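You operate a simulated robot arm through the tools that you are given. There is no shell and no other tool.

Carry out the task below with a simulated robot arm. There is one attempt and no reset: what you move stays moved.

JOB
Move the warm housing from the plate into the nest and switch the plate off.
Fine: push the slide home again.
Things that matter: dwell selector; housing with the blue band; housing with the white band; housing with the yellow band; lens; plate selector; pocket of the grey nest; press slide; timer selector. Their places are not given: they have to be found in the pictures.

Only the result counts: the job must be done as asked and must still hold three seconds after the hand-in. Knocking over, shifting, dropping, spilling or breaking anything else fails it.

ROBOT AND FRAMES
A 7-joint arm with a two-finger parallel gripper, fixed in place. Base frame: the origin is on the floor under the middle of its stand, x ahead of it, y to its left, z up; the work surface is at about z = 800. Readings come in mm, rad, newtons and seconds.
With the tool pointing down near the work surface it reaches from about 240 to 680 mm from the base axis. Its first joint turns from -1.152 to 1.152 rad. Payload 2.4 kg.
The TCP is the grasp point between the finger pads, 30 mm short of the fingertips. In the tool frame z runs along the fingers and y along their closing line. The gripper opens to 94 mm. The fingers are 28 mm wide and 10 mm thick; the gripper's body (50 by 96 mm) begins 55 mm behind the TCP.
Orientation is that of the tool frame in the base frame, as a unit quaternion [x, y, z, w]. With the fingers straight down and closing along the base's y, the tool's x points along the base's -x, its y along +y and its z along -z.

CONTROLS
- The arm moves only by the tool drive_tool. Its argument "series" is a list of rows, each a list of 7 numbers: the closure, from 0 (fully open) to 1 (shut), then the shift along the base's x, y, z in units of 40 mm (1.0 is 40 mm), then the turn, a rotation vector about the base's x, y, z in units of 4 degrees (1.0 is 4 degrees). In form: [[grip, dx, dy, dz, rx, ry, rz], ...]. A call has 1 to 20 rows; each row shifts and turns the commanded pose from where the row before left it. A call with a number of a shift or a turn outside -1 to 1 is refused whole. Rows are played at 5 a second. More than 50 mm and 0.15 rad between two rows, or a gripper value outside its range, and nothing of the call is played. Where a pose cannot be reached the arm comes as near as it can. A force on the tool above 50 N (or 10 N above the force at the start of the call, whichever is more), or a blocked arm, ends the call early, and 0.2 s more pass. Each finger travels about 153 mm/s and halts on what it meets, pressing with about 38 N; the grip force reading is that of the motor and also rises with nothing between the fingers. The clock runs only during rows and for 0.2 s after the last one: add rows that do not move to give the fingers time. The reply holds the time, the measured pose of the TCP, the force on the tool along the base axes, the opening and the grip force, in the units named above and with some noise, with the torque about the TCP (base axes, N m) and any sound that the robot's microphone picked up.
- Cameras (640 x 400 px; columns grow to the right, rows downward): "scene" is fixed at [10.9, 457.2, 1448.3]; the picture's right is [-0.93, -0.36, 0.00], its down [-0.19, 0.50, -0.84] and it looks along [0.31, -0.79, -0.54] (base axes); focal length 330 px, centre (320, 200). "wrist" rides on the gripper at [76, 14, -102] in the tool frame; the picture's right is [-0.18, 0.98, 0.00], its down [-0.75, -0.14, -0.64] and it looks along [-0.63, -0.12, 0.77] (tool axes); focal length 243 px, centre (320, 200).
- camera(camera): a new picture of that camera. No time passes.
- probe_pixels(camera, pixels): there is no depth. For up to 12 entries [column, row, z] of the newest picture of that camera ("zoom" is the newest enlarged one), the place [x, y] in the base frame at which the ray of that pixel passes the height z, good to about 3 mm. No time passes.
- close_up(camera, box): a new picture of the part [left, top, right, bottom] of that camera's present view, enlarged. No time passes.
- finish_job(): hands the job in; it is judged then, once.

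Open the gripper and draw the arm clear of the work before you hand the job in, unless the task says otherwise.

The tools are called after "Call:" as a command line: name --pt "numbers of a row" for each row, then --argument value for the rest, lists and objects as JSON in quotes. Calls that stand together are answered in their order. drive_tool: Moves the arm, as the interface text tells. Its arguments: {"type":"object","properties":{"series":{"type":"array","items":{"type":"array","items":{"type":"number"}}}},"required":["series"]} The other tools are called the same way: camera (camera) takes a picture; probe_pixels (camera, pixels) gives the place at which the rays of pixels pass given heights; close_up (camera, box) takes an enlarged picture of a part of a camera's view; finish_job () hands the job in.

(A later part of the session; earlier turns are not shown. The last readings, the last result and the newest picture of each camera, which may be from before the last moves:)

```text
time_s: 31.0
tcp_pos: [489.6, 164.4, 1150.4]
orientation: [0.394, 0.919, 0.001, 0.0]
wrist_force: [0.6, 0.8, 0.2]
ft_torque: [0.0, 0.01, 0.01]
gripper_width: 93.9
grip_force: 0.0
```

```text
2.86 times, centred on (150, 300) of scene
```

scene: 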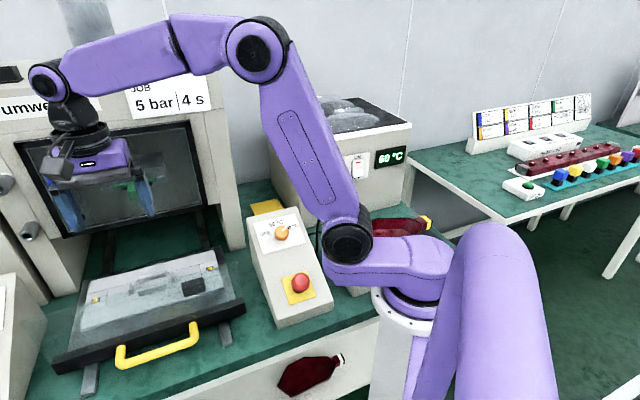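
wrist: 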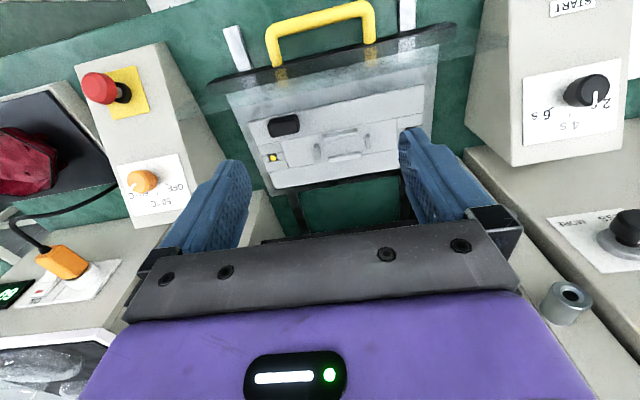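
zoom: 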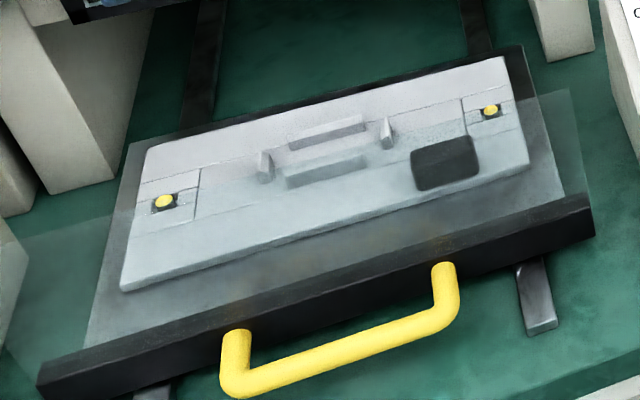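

The nest shows a central rectangular pocket with four ribs, pins at both ends, and a black block at one corner. A clear guard stands on the slide front. I triangulate the nest corners.

Call:
probe_pixels --camera "scene" --pixels '[[223.3, 286, 840], [223.3, 286, 860], [80.7, 331, 840], [80.7, 331, 860], [213.9, 250, 840], [213.9, 250, 860], [89.4, 281.7, 840], [89.4, 281.7, 860], [209.3, 268.5, 840], [209.3, 268.5, 860], [95.3, 301, 840], [95.3, 301, 860]]'

Call:
probe_pixels --camera "wrist" --pixels '[[247.8, 122, 840], [247.8, 122, 860], [425, 84, 840], [425, 84, 860], [274.2, 189.2, 840], [274.2, 189.2, 860], [273, 158.4, 840], [273, 158.4, 860], [275, 125, 860], [281, 140, 840], [397, 118, 840], [289, 168, 840]]'

```text
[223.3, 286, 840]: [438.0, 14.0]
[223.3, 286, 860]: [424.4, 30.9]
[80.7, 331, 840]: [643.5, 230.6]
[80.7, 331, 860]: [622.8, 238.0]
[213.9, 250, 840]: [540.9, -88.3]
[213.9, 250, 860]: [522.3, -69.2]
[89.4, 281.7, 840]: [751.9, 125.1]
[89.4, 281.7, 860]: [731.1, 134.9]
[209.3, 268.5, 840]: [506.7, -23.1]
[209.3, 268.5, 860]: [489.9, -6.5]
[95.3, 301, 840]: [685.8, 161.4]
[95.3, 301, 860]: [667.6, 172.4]
```

```text
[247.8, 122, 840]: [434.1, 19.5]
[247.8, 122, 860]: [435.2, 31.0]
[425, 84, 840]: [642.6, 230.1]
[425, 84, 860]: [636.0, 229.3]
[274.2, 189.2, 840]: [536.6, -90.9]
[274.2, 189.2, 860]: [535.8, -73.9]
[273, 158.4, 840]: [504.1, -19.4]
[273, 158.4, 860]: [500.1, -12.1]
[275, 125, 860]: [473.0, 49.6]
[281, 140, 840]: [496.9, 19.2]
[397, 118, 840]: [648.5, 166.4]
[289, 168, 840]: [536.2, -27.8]
```

Nest top is at z≈840 with centre about (593,70), 297×146 mm. I lower the camera for a closer view of the pocket.

Call:
drive_tool --pt "0 0.3 -0.3 -0.8 0 0 0" --pt "0 0.3 -0.3 -0.8 0 0 0" --pt "0 0.3 -0.3 -0.8 0 0 0" --pt "0 0 0 0 0 0 0"

Call:
camera --camera "wrist"

Call:
close_up --camera "wrist" --box '[230, 20, 410, 220]'

```text
time_s: 32.0
tcp_pos: [526.3, 127.2, 1055.4]
orientation: [0.395, 0.919, 0.0, 0.0]
wrist_force: [-0.9, 0.1, 0.0]
ft_torque: [0.0, 0.02, -0.01]
gripper_width: 94.0
grip_force: 0.0
```

```text
taken
```

wrist: 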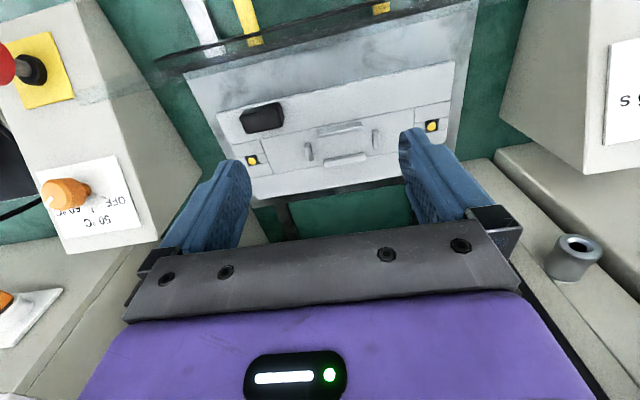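

```text
2.00 times, centred on (320, 120) of wrist
```

zoom: 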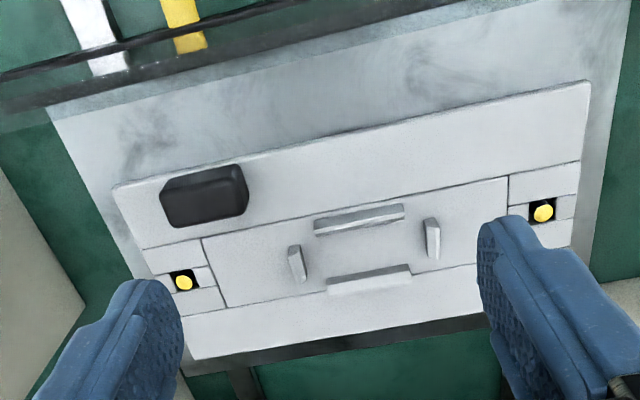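

I enlarge the ribs/pocket and the black block further.

Call:
close_up --camera "wrist" --box '[280, 100, 400, 180]'

Call:
close_up --camera "wrist" --box '[200, 80, 320, 180]'

Call:
close_up --camera "scene" --box '[70, 240, 240, 330]'

```text
5.00 times, centred on (340, 140) of wrist
```

zoom: 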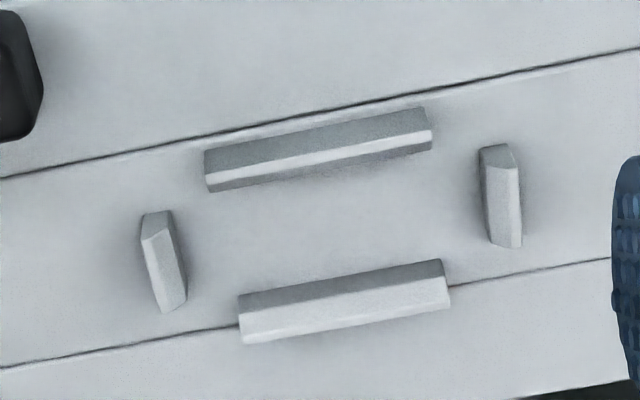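

```text
4.00 times, centred on (260, 130) of wrist
```

zoom: 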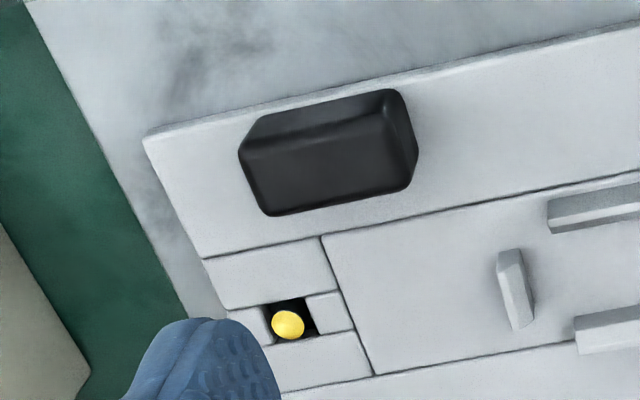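

```text
3.76 times, centred on (155, 285) of scene
```

zoom: 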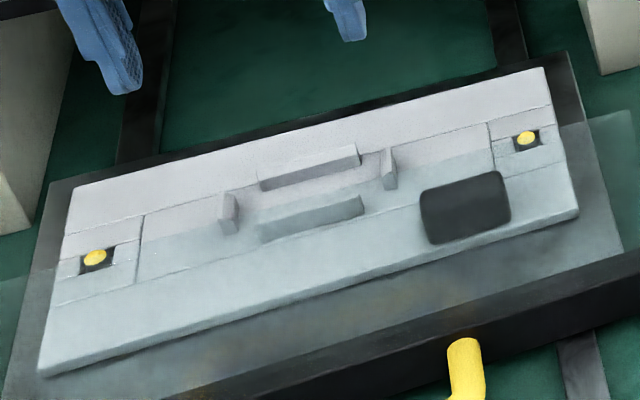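

The pocket is the area inside the four chamfered ribs (roughly 73×33 mm). Now I go back over the plate to study the yellow-band housing and its underside.

Call:
drive_tool --pt "0 -0.455 -0.298 0.4 0 0 -0.964" --pt "0 -0.455 -0.298 0.4 0 0 -0.964" --pt "0 -0.455 -0.298 0.4 0 0 -0.964" --pt "0 -0.455 -0.298 0.4 0 0 -0.964" --pt "0 -0.455 -0.298 0.4 0 0 -0.964" --pt "0 -0.455 -0.298 0.4 0 0 -0.964" --pt "0 -0.455 -0.298 0 0 0 -0.964" --pt "0 -0.455 -0.298 0 0 0 -0.964" --pt "0 -0.455 -0.298 0 0 0 -0.964" --pt "0 -0.455 -0.298 0 0 0 -0.964" --pt "0 -0.455 -0.298 0 0 0 -0.964" --pt "0 -0.455 -0.298 0 0 0 -0.964" --pt "0 -0.455 -0.298 0 0 0 -0.964" --pt "0 -0.455 -0.298 0 0 0 -0.964" --pt "0 0 0 0 0 0 0"

Call:
camera --camera "wrist"

Call:
close_up --camera "wrist" --box '[200, 60, 400, 240]'

```text
time_s: 35.2
tcp_pos: [271.1, -37.2, 1153.0]
orientation: [0.769, 0.64, 0.0, 0.0]
wrist_force: [1.6, 0.3, -1.2]
ft_torque: [0.02, 0.03, 0.01]
gripper_width: 93.9
grip_force: 0.0
```

```text
taken
```

wrist: 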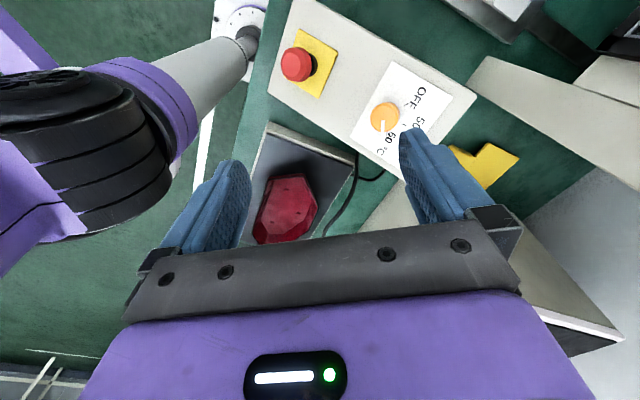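

```text
2.22 times, centred on (300, 150) of wrist
```

zoom: 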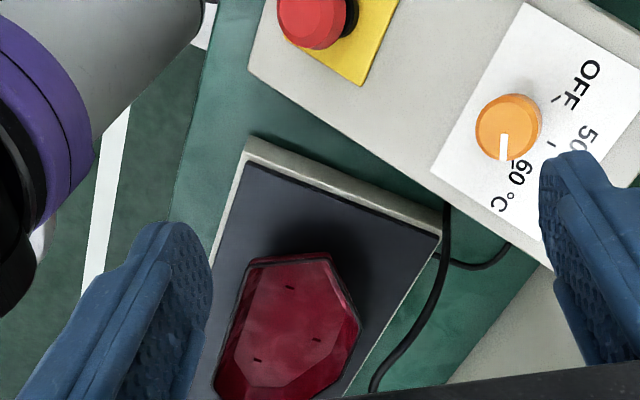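

I shift the tool ~125 mm further toward -y so the housing comes to the upper, unobstructed part of the picture.

Call:
drive_tool --pt "0 0 -0.8 0 0 0 0" --pt "0 0 -0.8 0 0 0 0" --pt "0 0 -0.8 0 0 0 0" --pt "0 0 -0.8 0 0 0 0" --pt "0 0 0 0 0 0 0"

Call:
camera --camera "wrist"

Call:
close_up --camera "wrist" --box '[200, 20, 400, 200]'

Call:
camera --camera "scene"

```text
time_s: 36.4
tcp_pos: [271.3, -167.4, 1151.0]
orientation: [0.768, 0.64, 0.0, 0.0]
wrist_force: [0.4, 0.4, 0.1]
ft_torque: [0.0, 0.01, -0.01]
gripper_width: 94.1
grip_force: 0.1
```

```text
taken
```

wrist: 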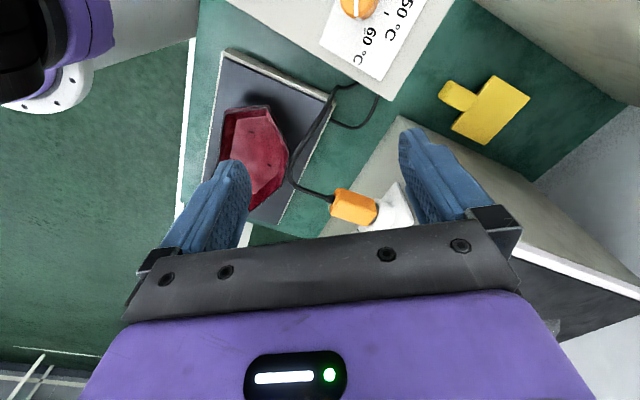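

```text
2.22 times, centred on (300, 110) of wrist
```

zoom: 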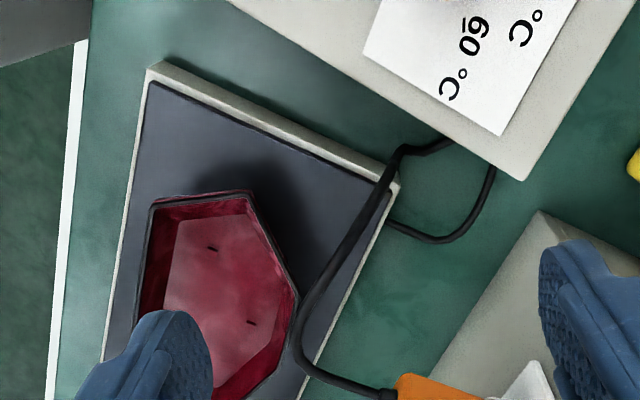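

```text
taken
```

scene: 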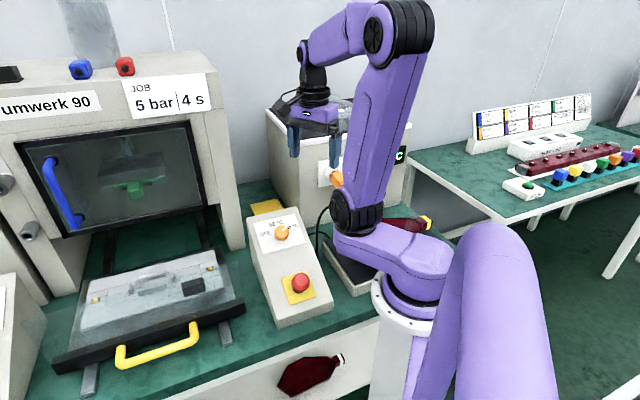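

The housing is an open tray, rim up, partly hidden by the left finger. I shift a little toward -x and -y.

Call:
drive_tool --pt "0 -0.6 -0.5 0 0 0 0" --pt "0 -0.6 -0.5 0 0 0 0" --pt "0 0 0 0 0 0 0"

Call:
camera --camera "wrist"

Call:
close_up --camera "wrist" --box '[220, 20, 380, 200]'

```text
time_s: 37.2
tcp_pos: [224.0, -206.2, 1149.8]
orientation: [0.768, 0.64, -0.001, 0.0]
wrist_force: [0.3, -0.6, -0.3]
ft_torque: [-0.01, 0.03, 0.0]
gripper_width: 94.0
grip_force: 0.1
```

```text
taken
```

wrist: 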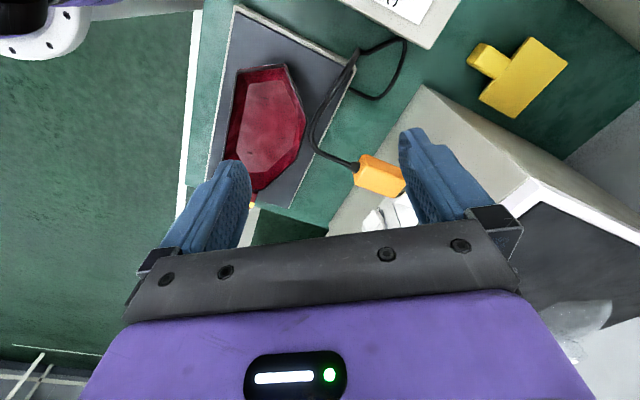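

```text
2.22 times, centred on (300, 110) of wrist
```

zoom: 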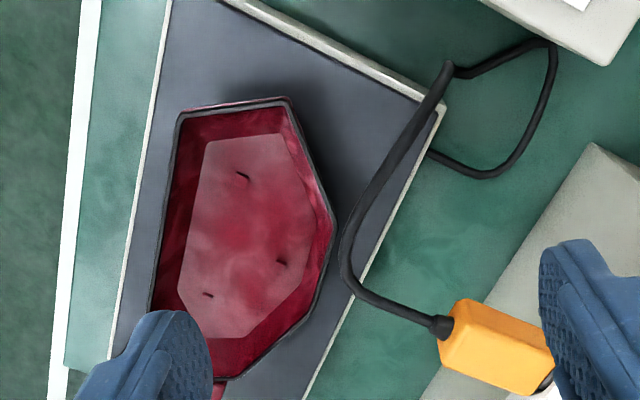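

The housing is an open tray about 150×110 mm with a neck at its far end. I move lower and closer for a better look at its rim, walls and neck.

Call:
drive_tool --pt "0 -0.45 -0.4 -0.6 0 0 0" --pt "0 -0.45 -0.4 -0.6 0 0 0" --pt "0 -0.45 -0.4 -0.6 0 0 0" --pt "0 0 0 0 0 0 0"

Call:
camera --camera "wrist"

Call:
close_up --camera "wrist" --box '[220, 0, 400, 220]'

Call:
camera --camera "scene"

```text
time_s: 38.2
tcp_pos: [168.2, -254.0, 1079.1]
orientation: [0.768, 0.64, 0.001, 0.0]
wrist_force: [-0.4, -0.6, -0.5]
ft_torque: [0.0, -0.03, 0.01]
gripper_width: 94.1
grip_force: 0.0
```

```text
taken
```

wrist: 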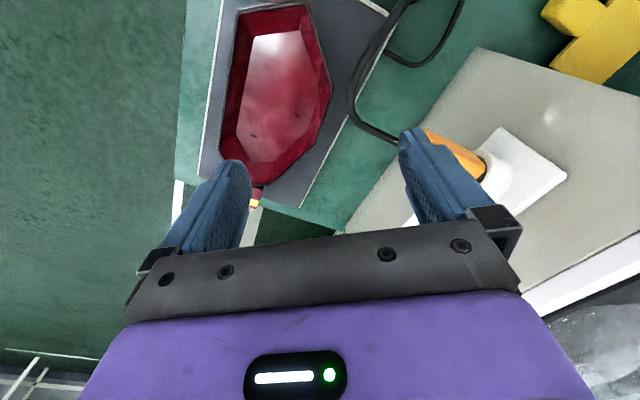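

```text
1.82 times, centred on (310, 110) of wrist
```

zoom: 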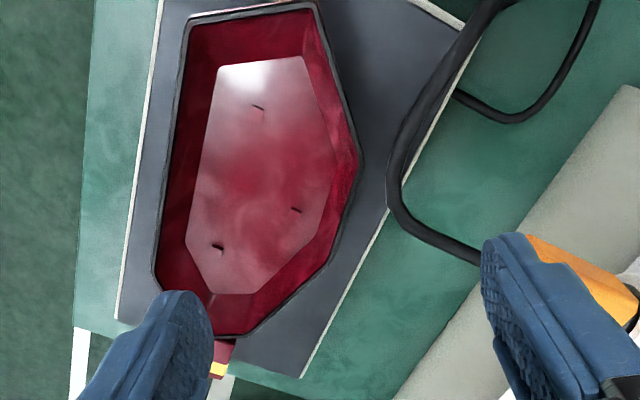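

```text
taken
```

scene: 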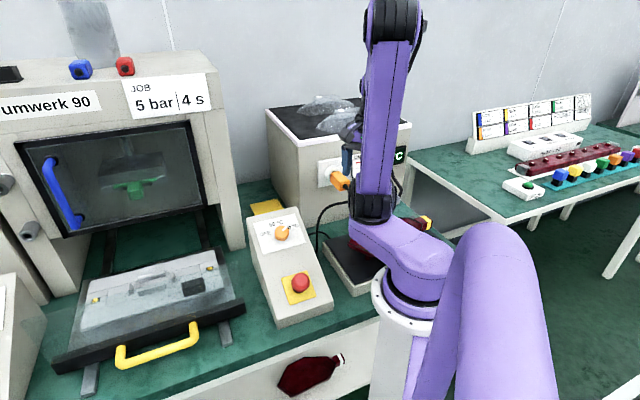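

The tray's rim is near z≈885 and it seems to stand on feet or a boss above the plate (z≈830). I look for its underside: zoom on the white-band housing below and on the visible neck of the yellow one.

Call:
close_up --camera "scene" --box '[270, 345, 350, 400]'

Call:
close_up --camera "scene" --box '[380, 200, 450, 250]'

Call:
close_up --camera "wrist" --box '[210, 120, 310, 220]'

```text
7.27 times, centred on (310, 372) of scene
```

zoom: 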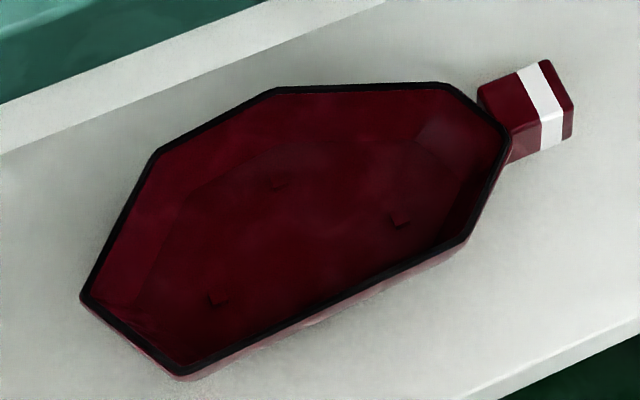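

```text
8.00 times, centred on (415, 225) of scene
```

zoom: 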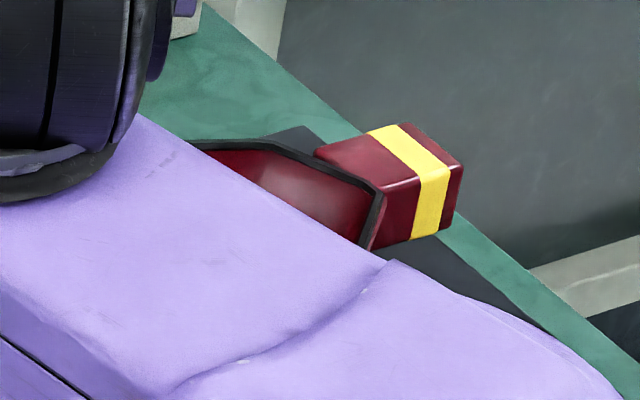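

```text
4.00 times, centred on (260, 170) of wrist
```

zoom: 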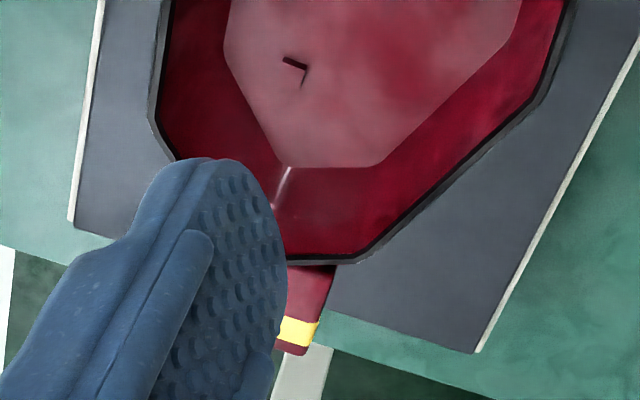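

Same tray shape with a lug (neck) carrying the band. To see what the underside looks like, I turn to yaw -130° and tilt the tool 30° for a low view from the +x+y side of the plate.

Call:
drive_tool --pt "0 0.2 0.45 0.1 0 0 -0.9375" --pt "0 0.2 0.45 0.1 0 0 -0.9375" --pt "0 0.2 0.45 0 0 0 -0.9375" --pt "0 0.2 0.45 0 0 0 -0.9375" --pt "0 0.2 0.45 0 0 0 -0.9375" --pt "0 0.2 0.45 0 0 0 -0.9375" --pt "0 0.1 0 0 0 0 -0.9375" --pt "0 0.1 0 0 0 0 -0.9375" --pt "0 0 0 0 -0.718 0.603 0" --pt "0 0 0 0 -0.718 0.603 0" --pt "0 0 0 -0.2 -0.718 0.603 0" --pt "0 0 0 -0.2 -0.718 0.603 0" --pt "0 0 0 -0.2 -0.718 0.603 0" --pt "0 0 0 -0.2 -0.718 0.603 0" --pt "0 0 0 -0.2 -0.718 0.603 0" --pt "0 0 0 -0.2 -0.718 0.603 0" --pt "0 0 0 0 0 0 0"

Call:
camera --camera "wrist"

Call:
camera --camera "scene"

```text
time_s: 41.8
tcp_pos: [224.7, -146.0, 1039.8]
orientation: [0.877, 0.405, -0.235, 0.111]
wrist_force: [0.7, 0.2, -0.1]
ft_torque: [-0.01, -0.02, -0.02]
gripper_width: 94.2
grip_force: 0.0
```

```text
taken
```

wrist: 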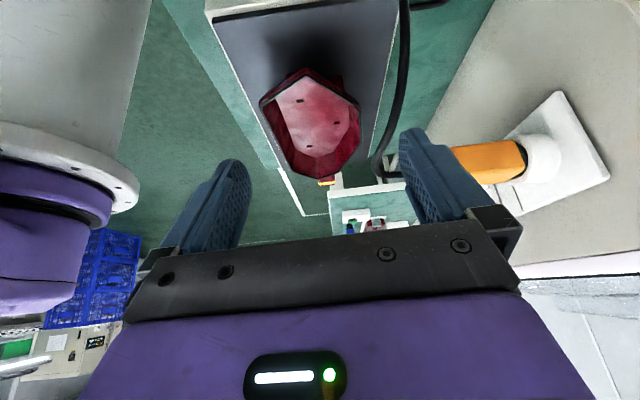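

```text
taken
```

scene: 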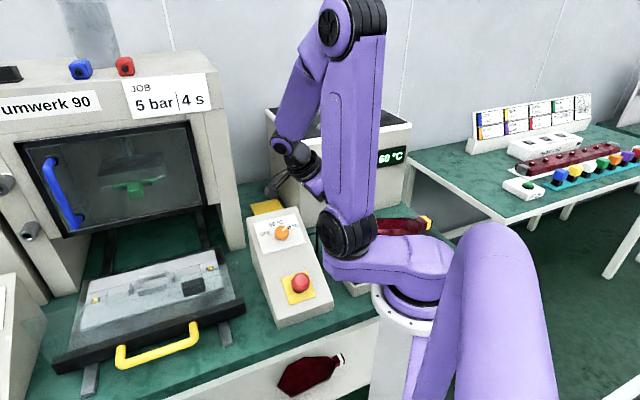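

Call:
close_up --camera "wrist" --box '[230, 30, 390, 200]'

Call:
close_up --camera "wrist" --box '[250, 50, 370, 130]'

```text
2.35 times, centred on (310, 115) of wrist
```

zoom: 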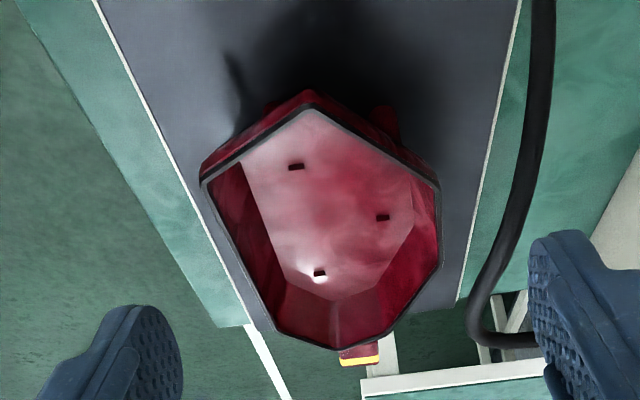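

```text
5.00 times, centred on (310, 90) of wrist
```

zoom: 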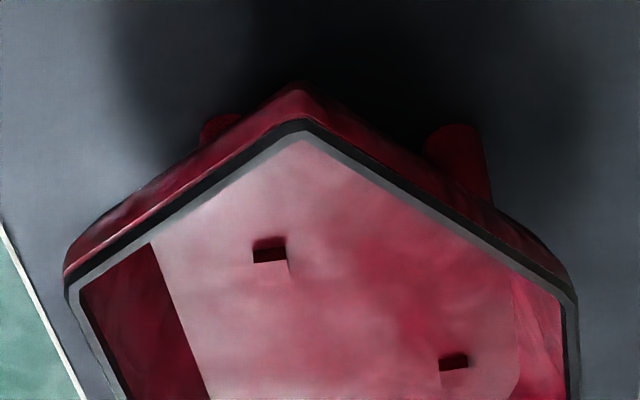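

The tray stands on pegs below its floor. I tilt another 20° and go lower to see the pegs from a flatter angle, staying above the control box (z<925).

Call:
drive_tool --pt "0 0.1 0.1 0 -0.766 0.643 0" --pt "0 0.1 0.1 0 -0.766 0.643 0" --pt "0 0.1 0.1 -0.4 -0.766 0.643 0" --pt "0 0.1 0.1 -0.4 -0.766 0.643 0" --pt "0 0 0 -0.5 -0.766 0.643 0" --pt "0 0 0 -0.5 0 0 0" --pt "0 0 0 0 0 0 0"

Call:
camera --camera "wrist"

Call:
close_up --camera "wrist" --box '[230, 0, 410, 130]'

```text
time_s: 43.4
tcp_pos: [242.2, -129.2, 966.4]
orientation: [0.823, 0.38, -0.383, 0.18]
wrist_force: [-0.8, 0.3, 0.2]
ft_torque: [0.01, 0.03, 0.0]
gripper_width: 94.3
grip_force: 0.1
```

```text
taken
```

wrist: 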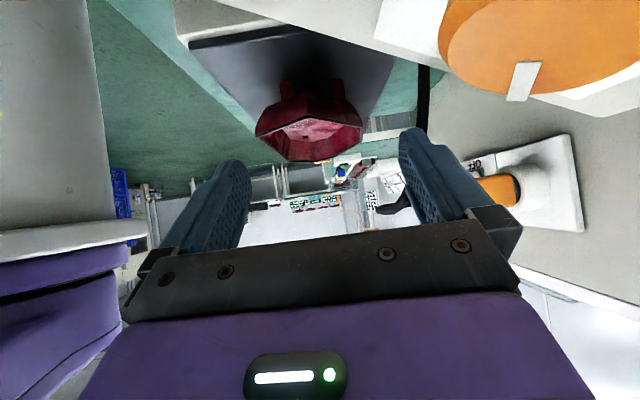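

```text
3.08 times, centred on (320, 65) of wrist
```

zoom: 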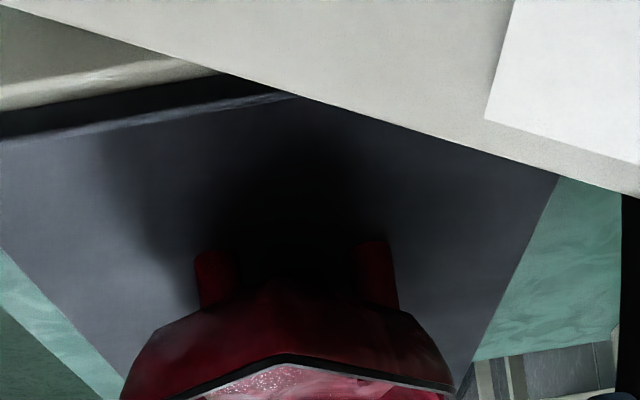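

Two cylindrical pegs are visible at (284,81) and (337,78) (picture is upside down). I turn another 30° to view them from the +x side.

Call:
drive_tool --pt "0 0.1 -0.25 0.3 0 0 -0.9375" --pt "0 0.1 -0.25 0.3 0 0 -0.9375" --pt "0 0.1 -0.25 0 0 0 -0.9375" --pt "0 0.1 -0.25 0 0 0 -0.9375" --pt "0 0.1 -0.25 0 0 0 -0.9375" --pt "0 0.1 -0.25 0 0 0 -0.9375" --pt "0 0.1 -0.25 0 0 0 -0.9375" --pt "0 0.1 -0.25 0 0 0 -0.9375" --pt "0 0 0 0 0 0 0"

Call:
camera --camera "wrist"

Call:
close_up --camera "wrist" --box '[230, 0, 410, 150]'

Call:
camera --camera "scene"

```text
time_s: 45.4
tcp_pos: [273.7, -210.0, 991.2]
orientation: [0.893, 0.154, -0.416, 0.074]
wrist_force: [-0.3, 0.9, -0.1]
ft_torque: [0.0, -0.03, 0.0]
gripper_width: 94.1
grip_force: 0.0
```

```text
taken
```

wrist: 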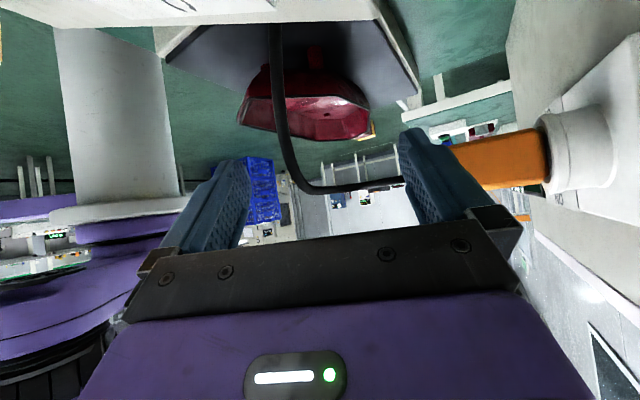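

```text
2.67 times, centred on (320, 75) of wrist
```

zoom: 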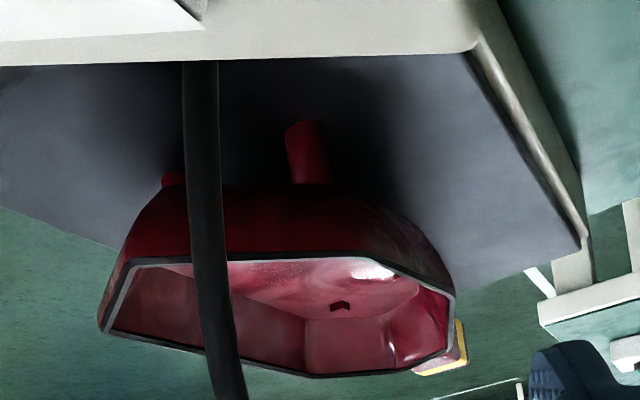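

```text
taken
```

scene: 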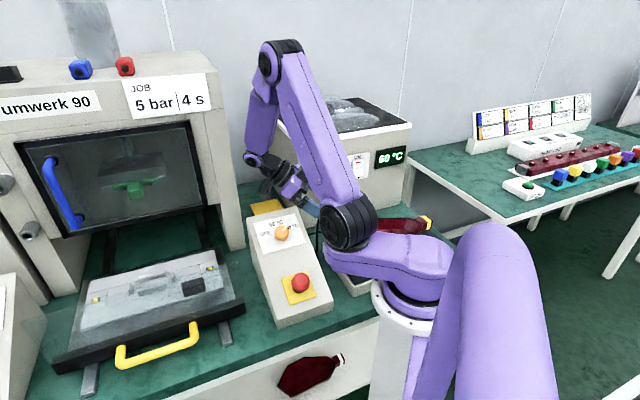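

I check my own ray computation with the probe tool for peg bases, rim corners and plate corners in this view. The cable arcs close by, so I must keep clear of it.

Call:
probe_pixels --camera "wrist" --pixels '[[314.7, 45.7, 830], [264.5, 64.4, 830], [416, 92, 830], [376, 20, 830], [238, 122, 885], [251, 98, 885], [338, 96, 885], [370, 111, 885], [365, 130, 885], [318, 141, 885]]'

Call:
close_up --camera "wrist" --box '[220, 30, 400, 160]'

```text
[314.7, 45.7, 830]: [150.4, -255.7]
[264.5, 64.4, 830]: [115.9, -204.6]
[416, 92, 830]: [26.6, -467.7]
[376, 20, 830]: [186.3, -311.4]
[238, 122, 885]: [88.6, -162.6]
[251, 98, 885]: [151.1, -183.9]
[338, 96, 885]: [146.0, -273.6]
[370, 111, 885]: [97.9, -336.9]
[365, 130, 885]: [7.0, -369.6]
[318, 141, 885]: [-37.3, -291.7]
```

```text
3.08 times, centred on (310, 95) of wrist
```

zoom: 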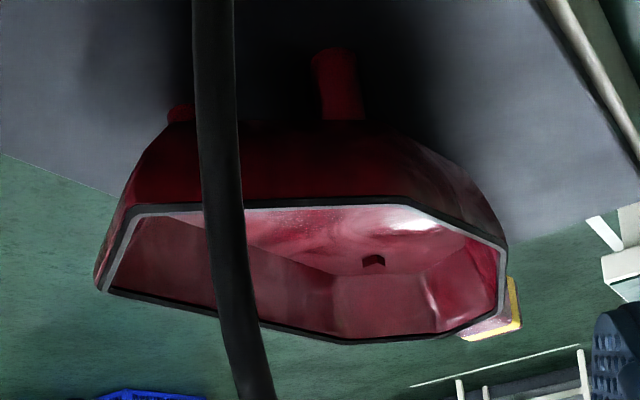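

Analysis so far: plate surface z≈840, rim z≈899, pegs under the floor; the cable arches to z≈985 near (198,-255). I back off upward and straighten the tool to vertical (yaw about -160°).

Call:
drive_tool --pt "0 0.3 0.3 0.9 0 0 0" --pt "0 0.3 0.3 0.9 0 0 0" --pt "0 0 0 0.7 0.329 -0.904 0" --pt "0 0 0 0.3 0.329 -0.904 0" --pt "0 0 0 0 0.329 -0.904 0" --pt "0 0 0 0 0.329 -0.904 0" --pt "0 0 0 0 0.329 -0.904 0" --pt "0 0 0 0 0.329 -0.904 0" --pt "0 0 0 0 0.329 -0.904 0" --pt "0 0 0 0 0.329 -0.904 0" --pt "0 0 0 0 0.329 -0.904 0" --pt "0 0 0 0 0.329 -0.904 0" --pt "0 0 0 0 0.329 -0.904 0" --pt "0 0 0 0 0.329 -0.904 0" --pt "0 0 0 0 0.329 -0.904 0" --pt "0 0 0 0 0 0 0"

Call:
camera --camera "wrist"

```text
time_s: 48.8
tcp_pos: [297.5, -184.9, 1104.8]
orientation: [0.985, 0.17, 0.002, -0.001]
wrist_force: [-0.1, -0.5, -0.2]
ft_torque: [0.02, -0.02, 0.01]
gripper_width: 94.0
grip_force: 0.0
```

```text
taken
```

wrist: 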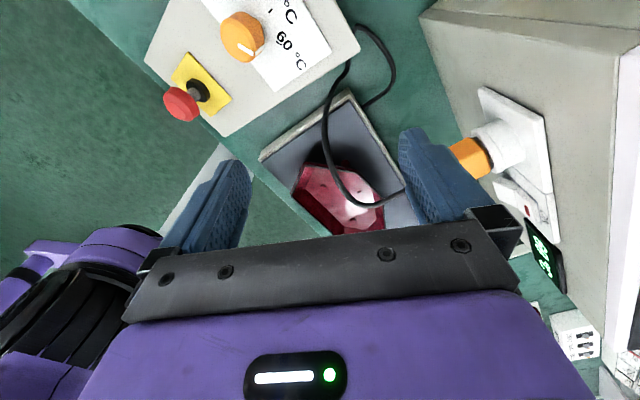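

Vertical now at (297,-185,1105). I test how far the arm can get over the housing's far wall: move to about (110,-320) at this height.

Call:
drive_tool --pt "0 -0.78 -0.56 0 0 0 0" --pt "0 -0.78 -0.56 0 0 0 0" --pt "0 -0.78 -0.56 0 0 0 0" --pt "0 -0.78 -0.56 0 0 0 0" --pt "0 -0.78 -0.56 0 0 0 0" --pt "0 -0.78 -0.56 0 0 0 0" --pt "0 0 0 0 0 0 0"

Call:
camera --camera "wrist"

Call:
camera --camera "scene"

```text
time_s: 50.4
tcp_pos: [110.2, -321.0, 1103.5]
orientation: [0.985, 0.171, 0.002, 0.0]
wrist_force: [0.7, 0.3, 0.4]
ft_torque: [-0.03, -0.05, 0.0]
gripper_width: 94.1
grip_force: 0.0
```

```text
taken
```

wrist: 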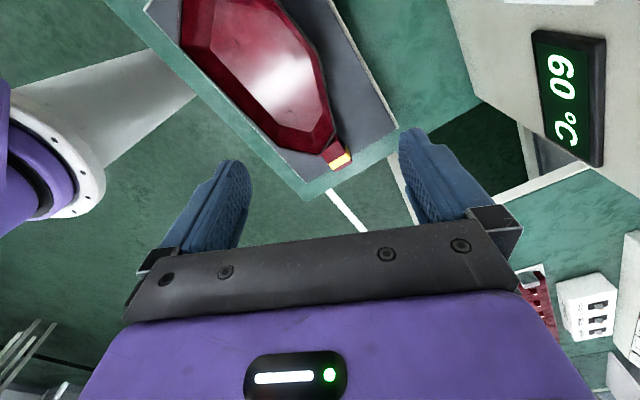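

```text
taken
```

scene: 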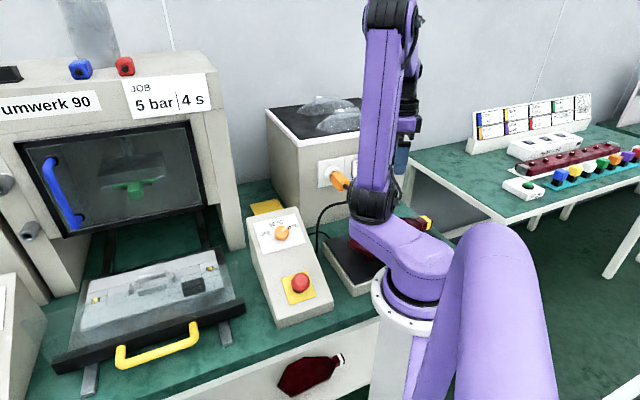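

The arm reaches there exactly. This view shows the tray and lug (340,155) well; I zoom in and probe them.

Call:
close_up --camera "wrist" --box '[290, 110, 390, 190]'

Call:
probe_pixels --camera "wrist" --pixels '[[182, 40, 899], [275, 143, 899], [325, 152, 899], [331, 132, 899], [322, 67, 899], [397, 127, 840], [310, 199, 840]]'

Call:
close_up --camera "wrist" --box '[160, 0, 400, 200]'

```text
5.00 times, centred on (340, 150) of wrist
```

zoom: 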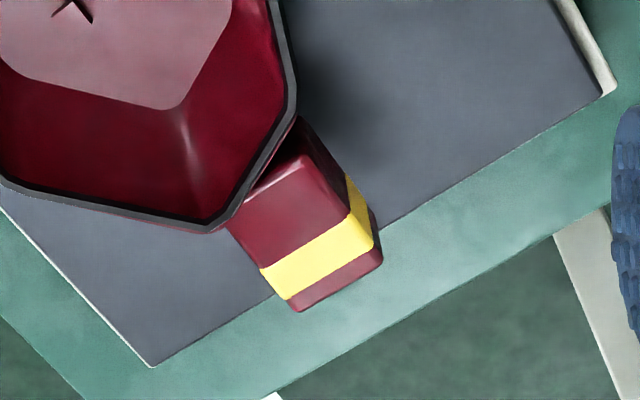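

```text
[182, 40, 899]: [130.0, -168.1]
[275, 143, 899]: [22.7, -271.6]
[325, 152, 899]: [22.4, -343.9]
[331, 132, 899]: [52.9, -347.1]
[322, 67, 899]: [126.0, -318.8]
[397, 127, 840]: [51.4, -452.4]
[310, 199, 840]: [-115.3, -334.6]
```

```text
2.00 times, centred on (280, 100) of wrist
```

zoom: 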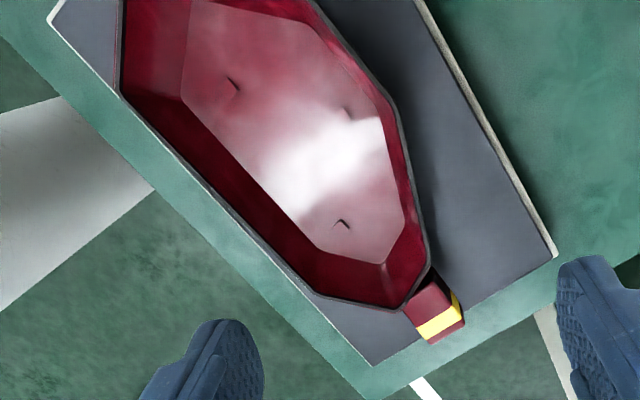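

I probe the lug's top corners at several heights to fix its height and place.

Call:
probe_pixels --camera "wrist" --pixels '[[335.4, 172, 885], [335.4, 172, 895], [335.4, 172, 905], [352.4, 161.6, 885], [352.4, 161.6, 895], [352.4, 161.6, 905], [321.6, 154.4, 885], [321.6, 154.4, 895], [321.6, 154.4, 905], [336.6, 141, 885], [336.6, 141, 895], [336.6, 141, 905]]'

Call:
probe_pixels --camera "scene" --pixels '[[432.9, 220.6, 885], [432.9, 220.6, 895], [432.9, 220.6, 905], [425.6, 215.4, 885], [425.6, 215.4, 895], [425.6, 215.4, 905], [423.1, 223.7, 885], [423.1, 223.7, 895], [423.1, 223.7, 905], [414.4, 219, 885], [414.4, 219, 895], [414.4, 219, 905]]'

```text
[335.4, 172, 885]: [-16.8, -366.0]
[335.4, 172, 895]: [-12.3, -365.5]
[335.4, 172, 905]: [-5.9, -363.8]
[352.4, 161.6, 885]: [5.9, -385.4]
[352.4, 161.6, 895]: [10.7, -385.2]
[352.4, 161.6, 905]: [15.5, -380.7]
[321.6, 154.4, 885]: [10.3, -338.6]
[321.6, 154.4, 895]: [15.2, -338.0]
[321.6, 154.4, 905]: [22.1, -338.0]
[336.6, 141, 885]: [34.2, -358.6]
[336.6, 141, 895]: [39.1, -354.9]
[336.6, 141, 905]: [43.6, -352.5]
```

```text
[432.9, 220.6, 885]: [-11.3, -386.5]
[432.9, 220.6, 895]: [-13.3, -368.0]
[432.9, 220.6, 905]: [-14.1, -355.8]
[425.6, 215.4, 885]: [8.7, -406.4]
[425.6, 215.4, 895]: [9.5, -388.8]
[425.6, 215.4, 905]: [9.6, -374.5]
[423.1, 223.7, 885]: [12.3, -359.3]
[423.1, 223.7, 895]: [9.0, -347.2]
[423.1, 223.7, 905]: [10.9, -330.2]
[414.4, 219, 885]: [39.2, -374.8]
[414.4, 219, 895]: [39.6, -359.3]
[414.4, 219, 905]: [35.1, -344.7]
```

The lug is a 30×39 mm block, top z≈896, centre about (13,-362), along 225°, i.e. a good parallel grip point. I test in the air whether the arm reaches above it.

Call:
drive_tool --pt "0 -0.6 -0.25 0 0 0 0.9" --pt "0 -0.6 -0.25 0 0 0 0.9" --pt "0 -0.6 -0.25 0 0 0 0.9" --pt "0 -0.6 -0.25 0 0 0 0.9" --pt "0 0 0 0 0 0 0.9" --pt "0 0 0 0 0 0 0.9" --pt "0 0 0 0 0 0 0.85" --pt "0 0 0 0 0 0 0"

Call:
camera --camera "scene"

Call:
camera --camera "wrist"

```text
time_s: 52.2
tcp_pos: [14.4, -360.4, 1103.5]
orientation: [0.925, 0.38, 0.001, 0.0]
wrist_force: [-0.1, -0.1, -0.1]
ft_torque: [0.02, -0.02, 0.02]
gripper_width: 94.0
grip_force: 0.1
```

```text
taken
```

scene: 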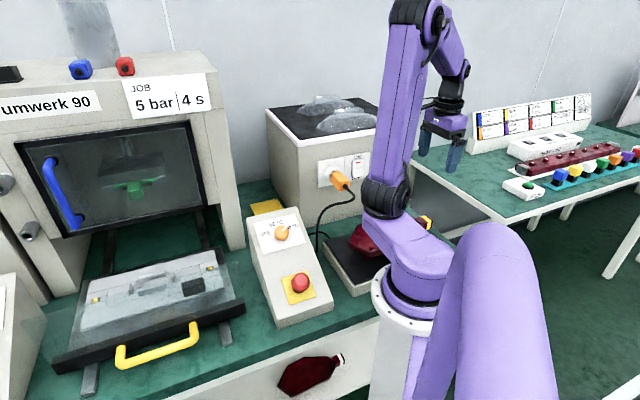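

```text
taken
```

wrist: 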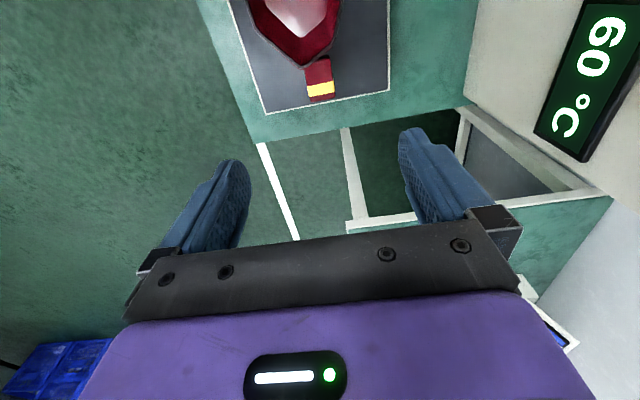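

The arm reaches above the lug. I turn the tool by +180° here (to yaw ≈ +45°) so that at the nest the camera will look along the housing; first half now.

Call:
drive_tool --pt "0 0 0 0 0 0 1" --pt "0 0 0 0 0 0 1" --pt "0 0 0 0 0 0 1" --pt "0 0 0 0 0 0 1" --pt "0 0 0 0 0 0 1" --pt "0 0 0 0 0 0 1" --pt "0 0 0 0 0 0 1" --pt "0 0 0 0 0 0 1" --pt "0 0 0 0 0 0 1" --pt "0 0 0 0 0 0 1" --pt "0 0 0 0 0 0 1" --pt "0 0 0 0 0 0 1" --pt "0 0 0 0 0 0 1" --pt "0 0 0 0 0 0 1" --pt "0 0 0 0 0 0 1" --pt "0 0 0 0 0 0 1" --pt "0 0 0 0 0 0 1" --pt "0 0 0 0 0 0 1" --pt "0 0 0 0 0 0 1" --pt "0 0 0 0 0 0 1"

Call:
drive_tool --pt "0 0 0 0 0 0 1" --pt "0 0 0 0 0 0 1" --pt "0 0 0 0 0 0 1" --pt "0 0 0 0 0 0 1" --pt "0 0 0 0 0 0 1" --pt "0 0 0 0 0 0 1" --pt "0 0 0 0 0 0 1" --pt "0 0 0 0 0 0 1" --pt "0 0 0 0 0 0 1" --pt "0 0 0 0 0 0 1" --pt "0 0 0 0 0 0 1" --pt "0 0 0 0 0 0 1" --pt "0 0 0 0 0 0 1" --pt "0 0 0 0 0 0 1" --pt "0 0 0 0 0 0 1" --pt "0 0 0 0 0 0 1" --pt "0 0 0 0 0 0 1" --pt "0 0 0 0 0 0 1" --pt "0 0 0 0 0 0 1" --pt "0 0 0 0 0 0 1"

Call:
drive_tool --pt "0 0 0 0 0 0 1" --pt "0 0 0 0 0 0 1" --pt "0 0 0 0 0 0 1" --pt "0 0 0 0 0 0 1" --pt "0 0 0 0 0 0 1" --pt "0 0 0 0 0 0 0"

Call:
camera --camera "wrist"

Call:
camera --camera "scene"

```text
time_s: 56.4
tcp_pos: [15.0, -360.3, 1104.7]
orientation: [0.464, 0.886, 0.0, -0.001]
wrist_force: [0.9, 0.2, -0.8]
ft_torque: [0.05, 0.04, -0.02]
gripper_width: 94.2
grip_force: 0.2
```

```text
time_s: 60.6
tcp_pos: [15.0, -360.7, 1102.8]
orientation: [-0.215, 0.977, -0.001, -0.002]
wrist_force: [0.1, -0.1, -0.6]
ft_torque: [-0.02, 0.02, 0.0]
gripper_width: 94.0
grip_force: 0.0
```

```text
time_s: 62.0
tcp_pos: [14.5, -358.8, 1104.1]
orientation: [-0.38, 0.925, 0.0, -0.002]
wrist_force: [-0.4, 0.6, 0.5]
ft_torque: [-0.02, -0.01, -0.04]
gripper_width: 94.0
grip_force: 0.1
```

```text
taken
```

wrist: 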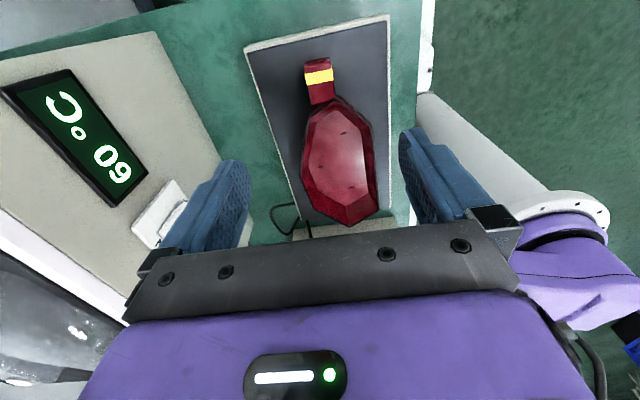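

```text
taken
```

scene: 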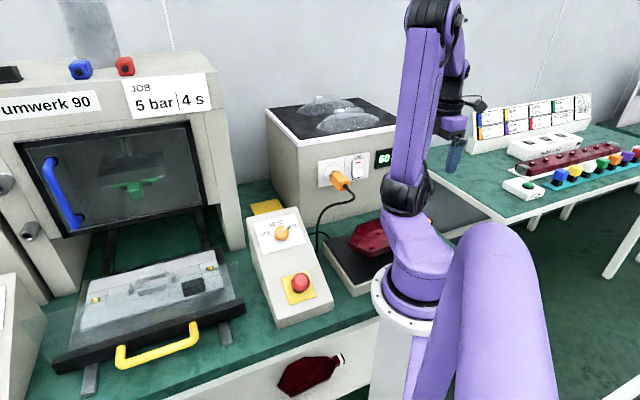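

Now both cameras see the housing. I zoom in on it in both pictures for precise measurement.

Call:
close_up --camera "wrist" --box '[260, 40, 420, 240]'

Call:
close_up --camera "scene" --box '[310, 200, 440, 300]'

Call:
probe_pixels --camera "wrist" --pixels '[[302, 60, 896], [330, 58, 896], [310, 104, 896], [335, 99, 896], [308, 118, 899], [338, 99, 899], [371, 124, 899], [379, 208, 899], [344, 225, 899], [302, 185, 899]]'

```text
2.00 times, centred on (340, 140) of wrist
```

zoom: 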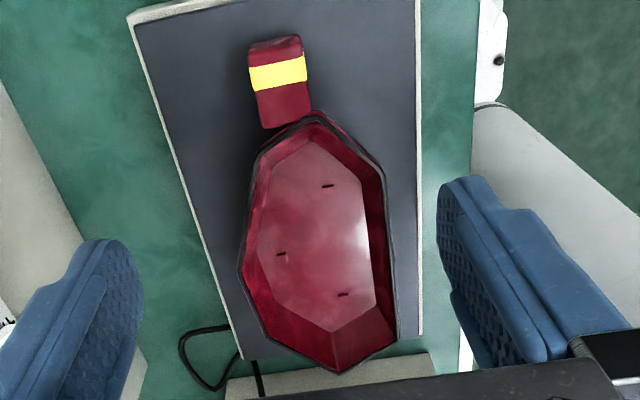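

```text
4.00 times, centred on (375, 250) of scene
```

zoom: 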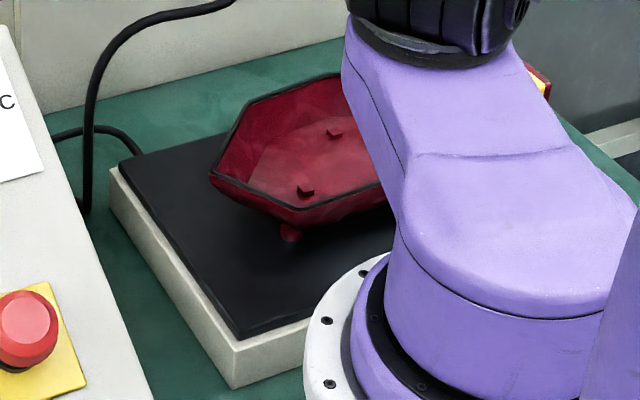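

```text
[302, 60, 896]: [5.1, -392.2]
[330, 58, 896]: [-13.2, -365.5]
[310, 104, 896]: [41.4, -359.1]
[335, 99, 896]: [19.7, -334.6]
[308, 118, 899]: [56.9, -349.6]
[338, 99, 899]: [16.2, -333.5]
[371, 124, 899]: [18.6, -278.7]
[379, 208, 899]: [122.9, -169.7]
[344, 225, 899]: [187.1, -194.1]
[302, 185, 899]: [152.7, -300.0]
```

The lug centre measures (13.5,-362.5) and runs along ~225°, the tool at yaw 44.7° fits. I descend to z≈925 first and check.

Call:
drive_tool --pt "0.3 -0.02 -0.08 -0.75 0 0 0" --pt "0.3 0 0 -0.75 0 0 0" --pt "0.3 0 0 -0.75 0 0 0" --pt "0.3 0 0 -0.75 0 0 0" --pt "0.3 0 0 -0.75 0 0 0" --pt "0.3 0 0 -0.75 0 0 0" --pt "0.3 0 0 0 0 0 0"

Call:
camera --camera "wrist"

Call:
camera --camera "scene"

```text
time_s: 63.6
tcp_pos: [15.5, -362.2, 923.8]
orientation: [-0.38, 0.925, -0.001, 0.0]
wrist_force: [-0.3, -0.3, -0.3]
ft_torque: [0.0, 0.01, -0.02]
gripper_width: 65.5
grip_force: 0.1
```

```text
taken
```

wrist: 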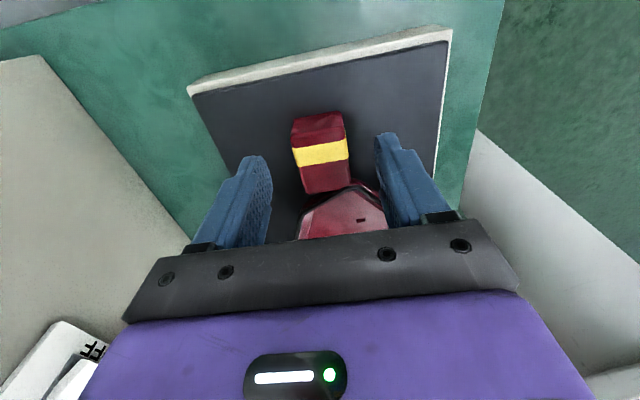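

```text
taken
```

scene: 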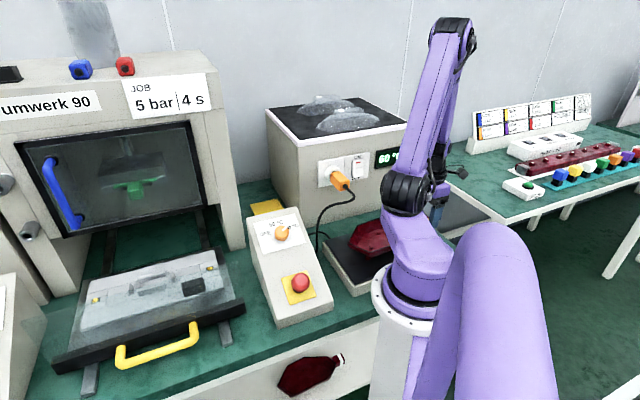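

The lug is between the fingers. I probe its corners again from this near view to fine-tune.

Call:
close_up --camera "wrist" --box '[240, 90, 410, 230]'

Call:
probe_pixels --camera "wrist" --pixels '[[292, 118, 896], [342, 112, 896], [306, 193, 896], [350, 186, 896], [295, 147, 896], [346, 140, 896], [299, 166, 896], [348, 160, 896]]'

```text
2.86 times, centred on (325, 160) of wrist
```

zoom: 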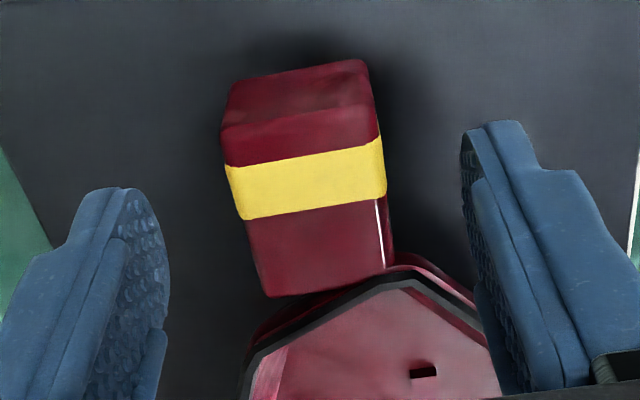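

```text
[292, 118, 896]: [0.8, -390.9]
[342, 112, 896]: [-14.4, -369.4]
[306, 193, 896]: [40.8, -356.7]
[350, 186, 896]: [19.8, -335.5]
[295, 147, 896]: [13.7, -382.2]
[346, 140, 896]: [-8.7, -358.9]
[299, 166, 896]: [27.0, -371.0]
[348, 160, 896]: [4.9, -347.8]
```

Lug centre is ~2 mm to one side; I correct that and lower to z≈882, then close.

Call:
drive_tool --pt "0.3 -0.04 0.035 -0.4 0 0 0" --pt "0.3 0 0 -0.4 0 0 0" --pt "0.3 0 0 -0.25 0 0 0" --pt "0.3 0 0 0 0 0 0"

Call:
close_up --camera "wrist" --box '[220, 80, 430, 240]'

```text
time_s: 64.6
tcp_pos: [12.0, -361.4, 881.0]
orientation: [-0.379, 0.925, -0.001, 0.0]
wrist_force: [-0.5, 0.0, 0.3]
ft_torque: [-0.02, 0.04, -0.01]
gripper_width: 65.6
grip_force: 0.1
```

```text
2.50 times, centred on (325, 160) of wrist
```

zoom: 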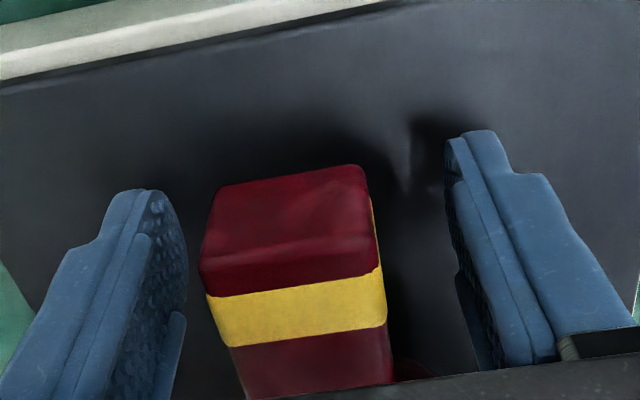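

I check the centring again with a probe of the lug's top edges.

Call:
probe_pixels --camera "wrist" --pixels '[[277, 187.5, 896], [349, 177, 896], [283.8, 208, 896], [351.8, 208, 896], [292, 233, 896], [353.5, 231, 896]]'

```text
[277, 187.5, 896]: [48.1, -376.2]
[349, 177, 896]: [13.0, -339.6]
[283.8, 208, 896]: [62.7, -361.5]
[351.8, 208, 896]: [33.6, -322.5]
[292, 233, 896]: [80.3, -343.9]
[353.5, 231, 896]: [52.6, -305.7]
```

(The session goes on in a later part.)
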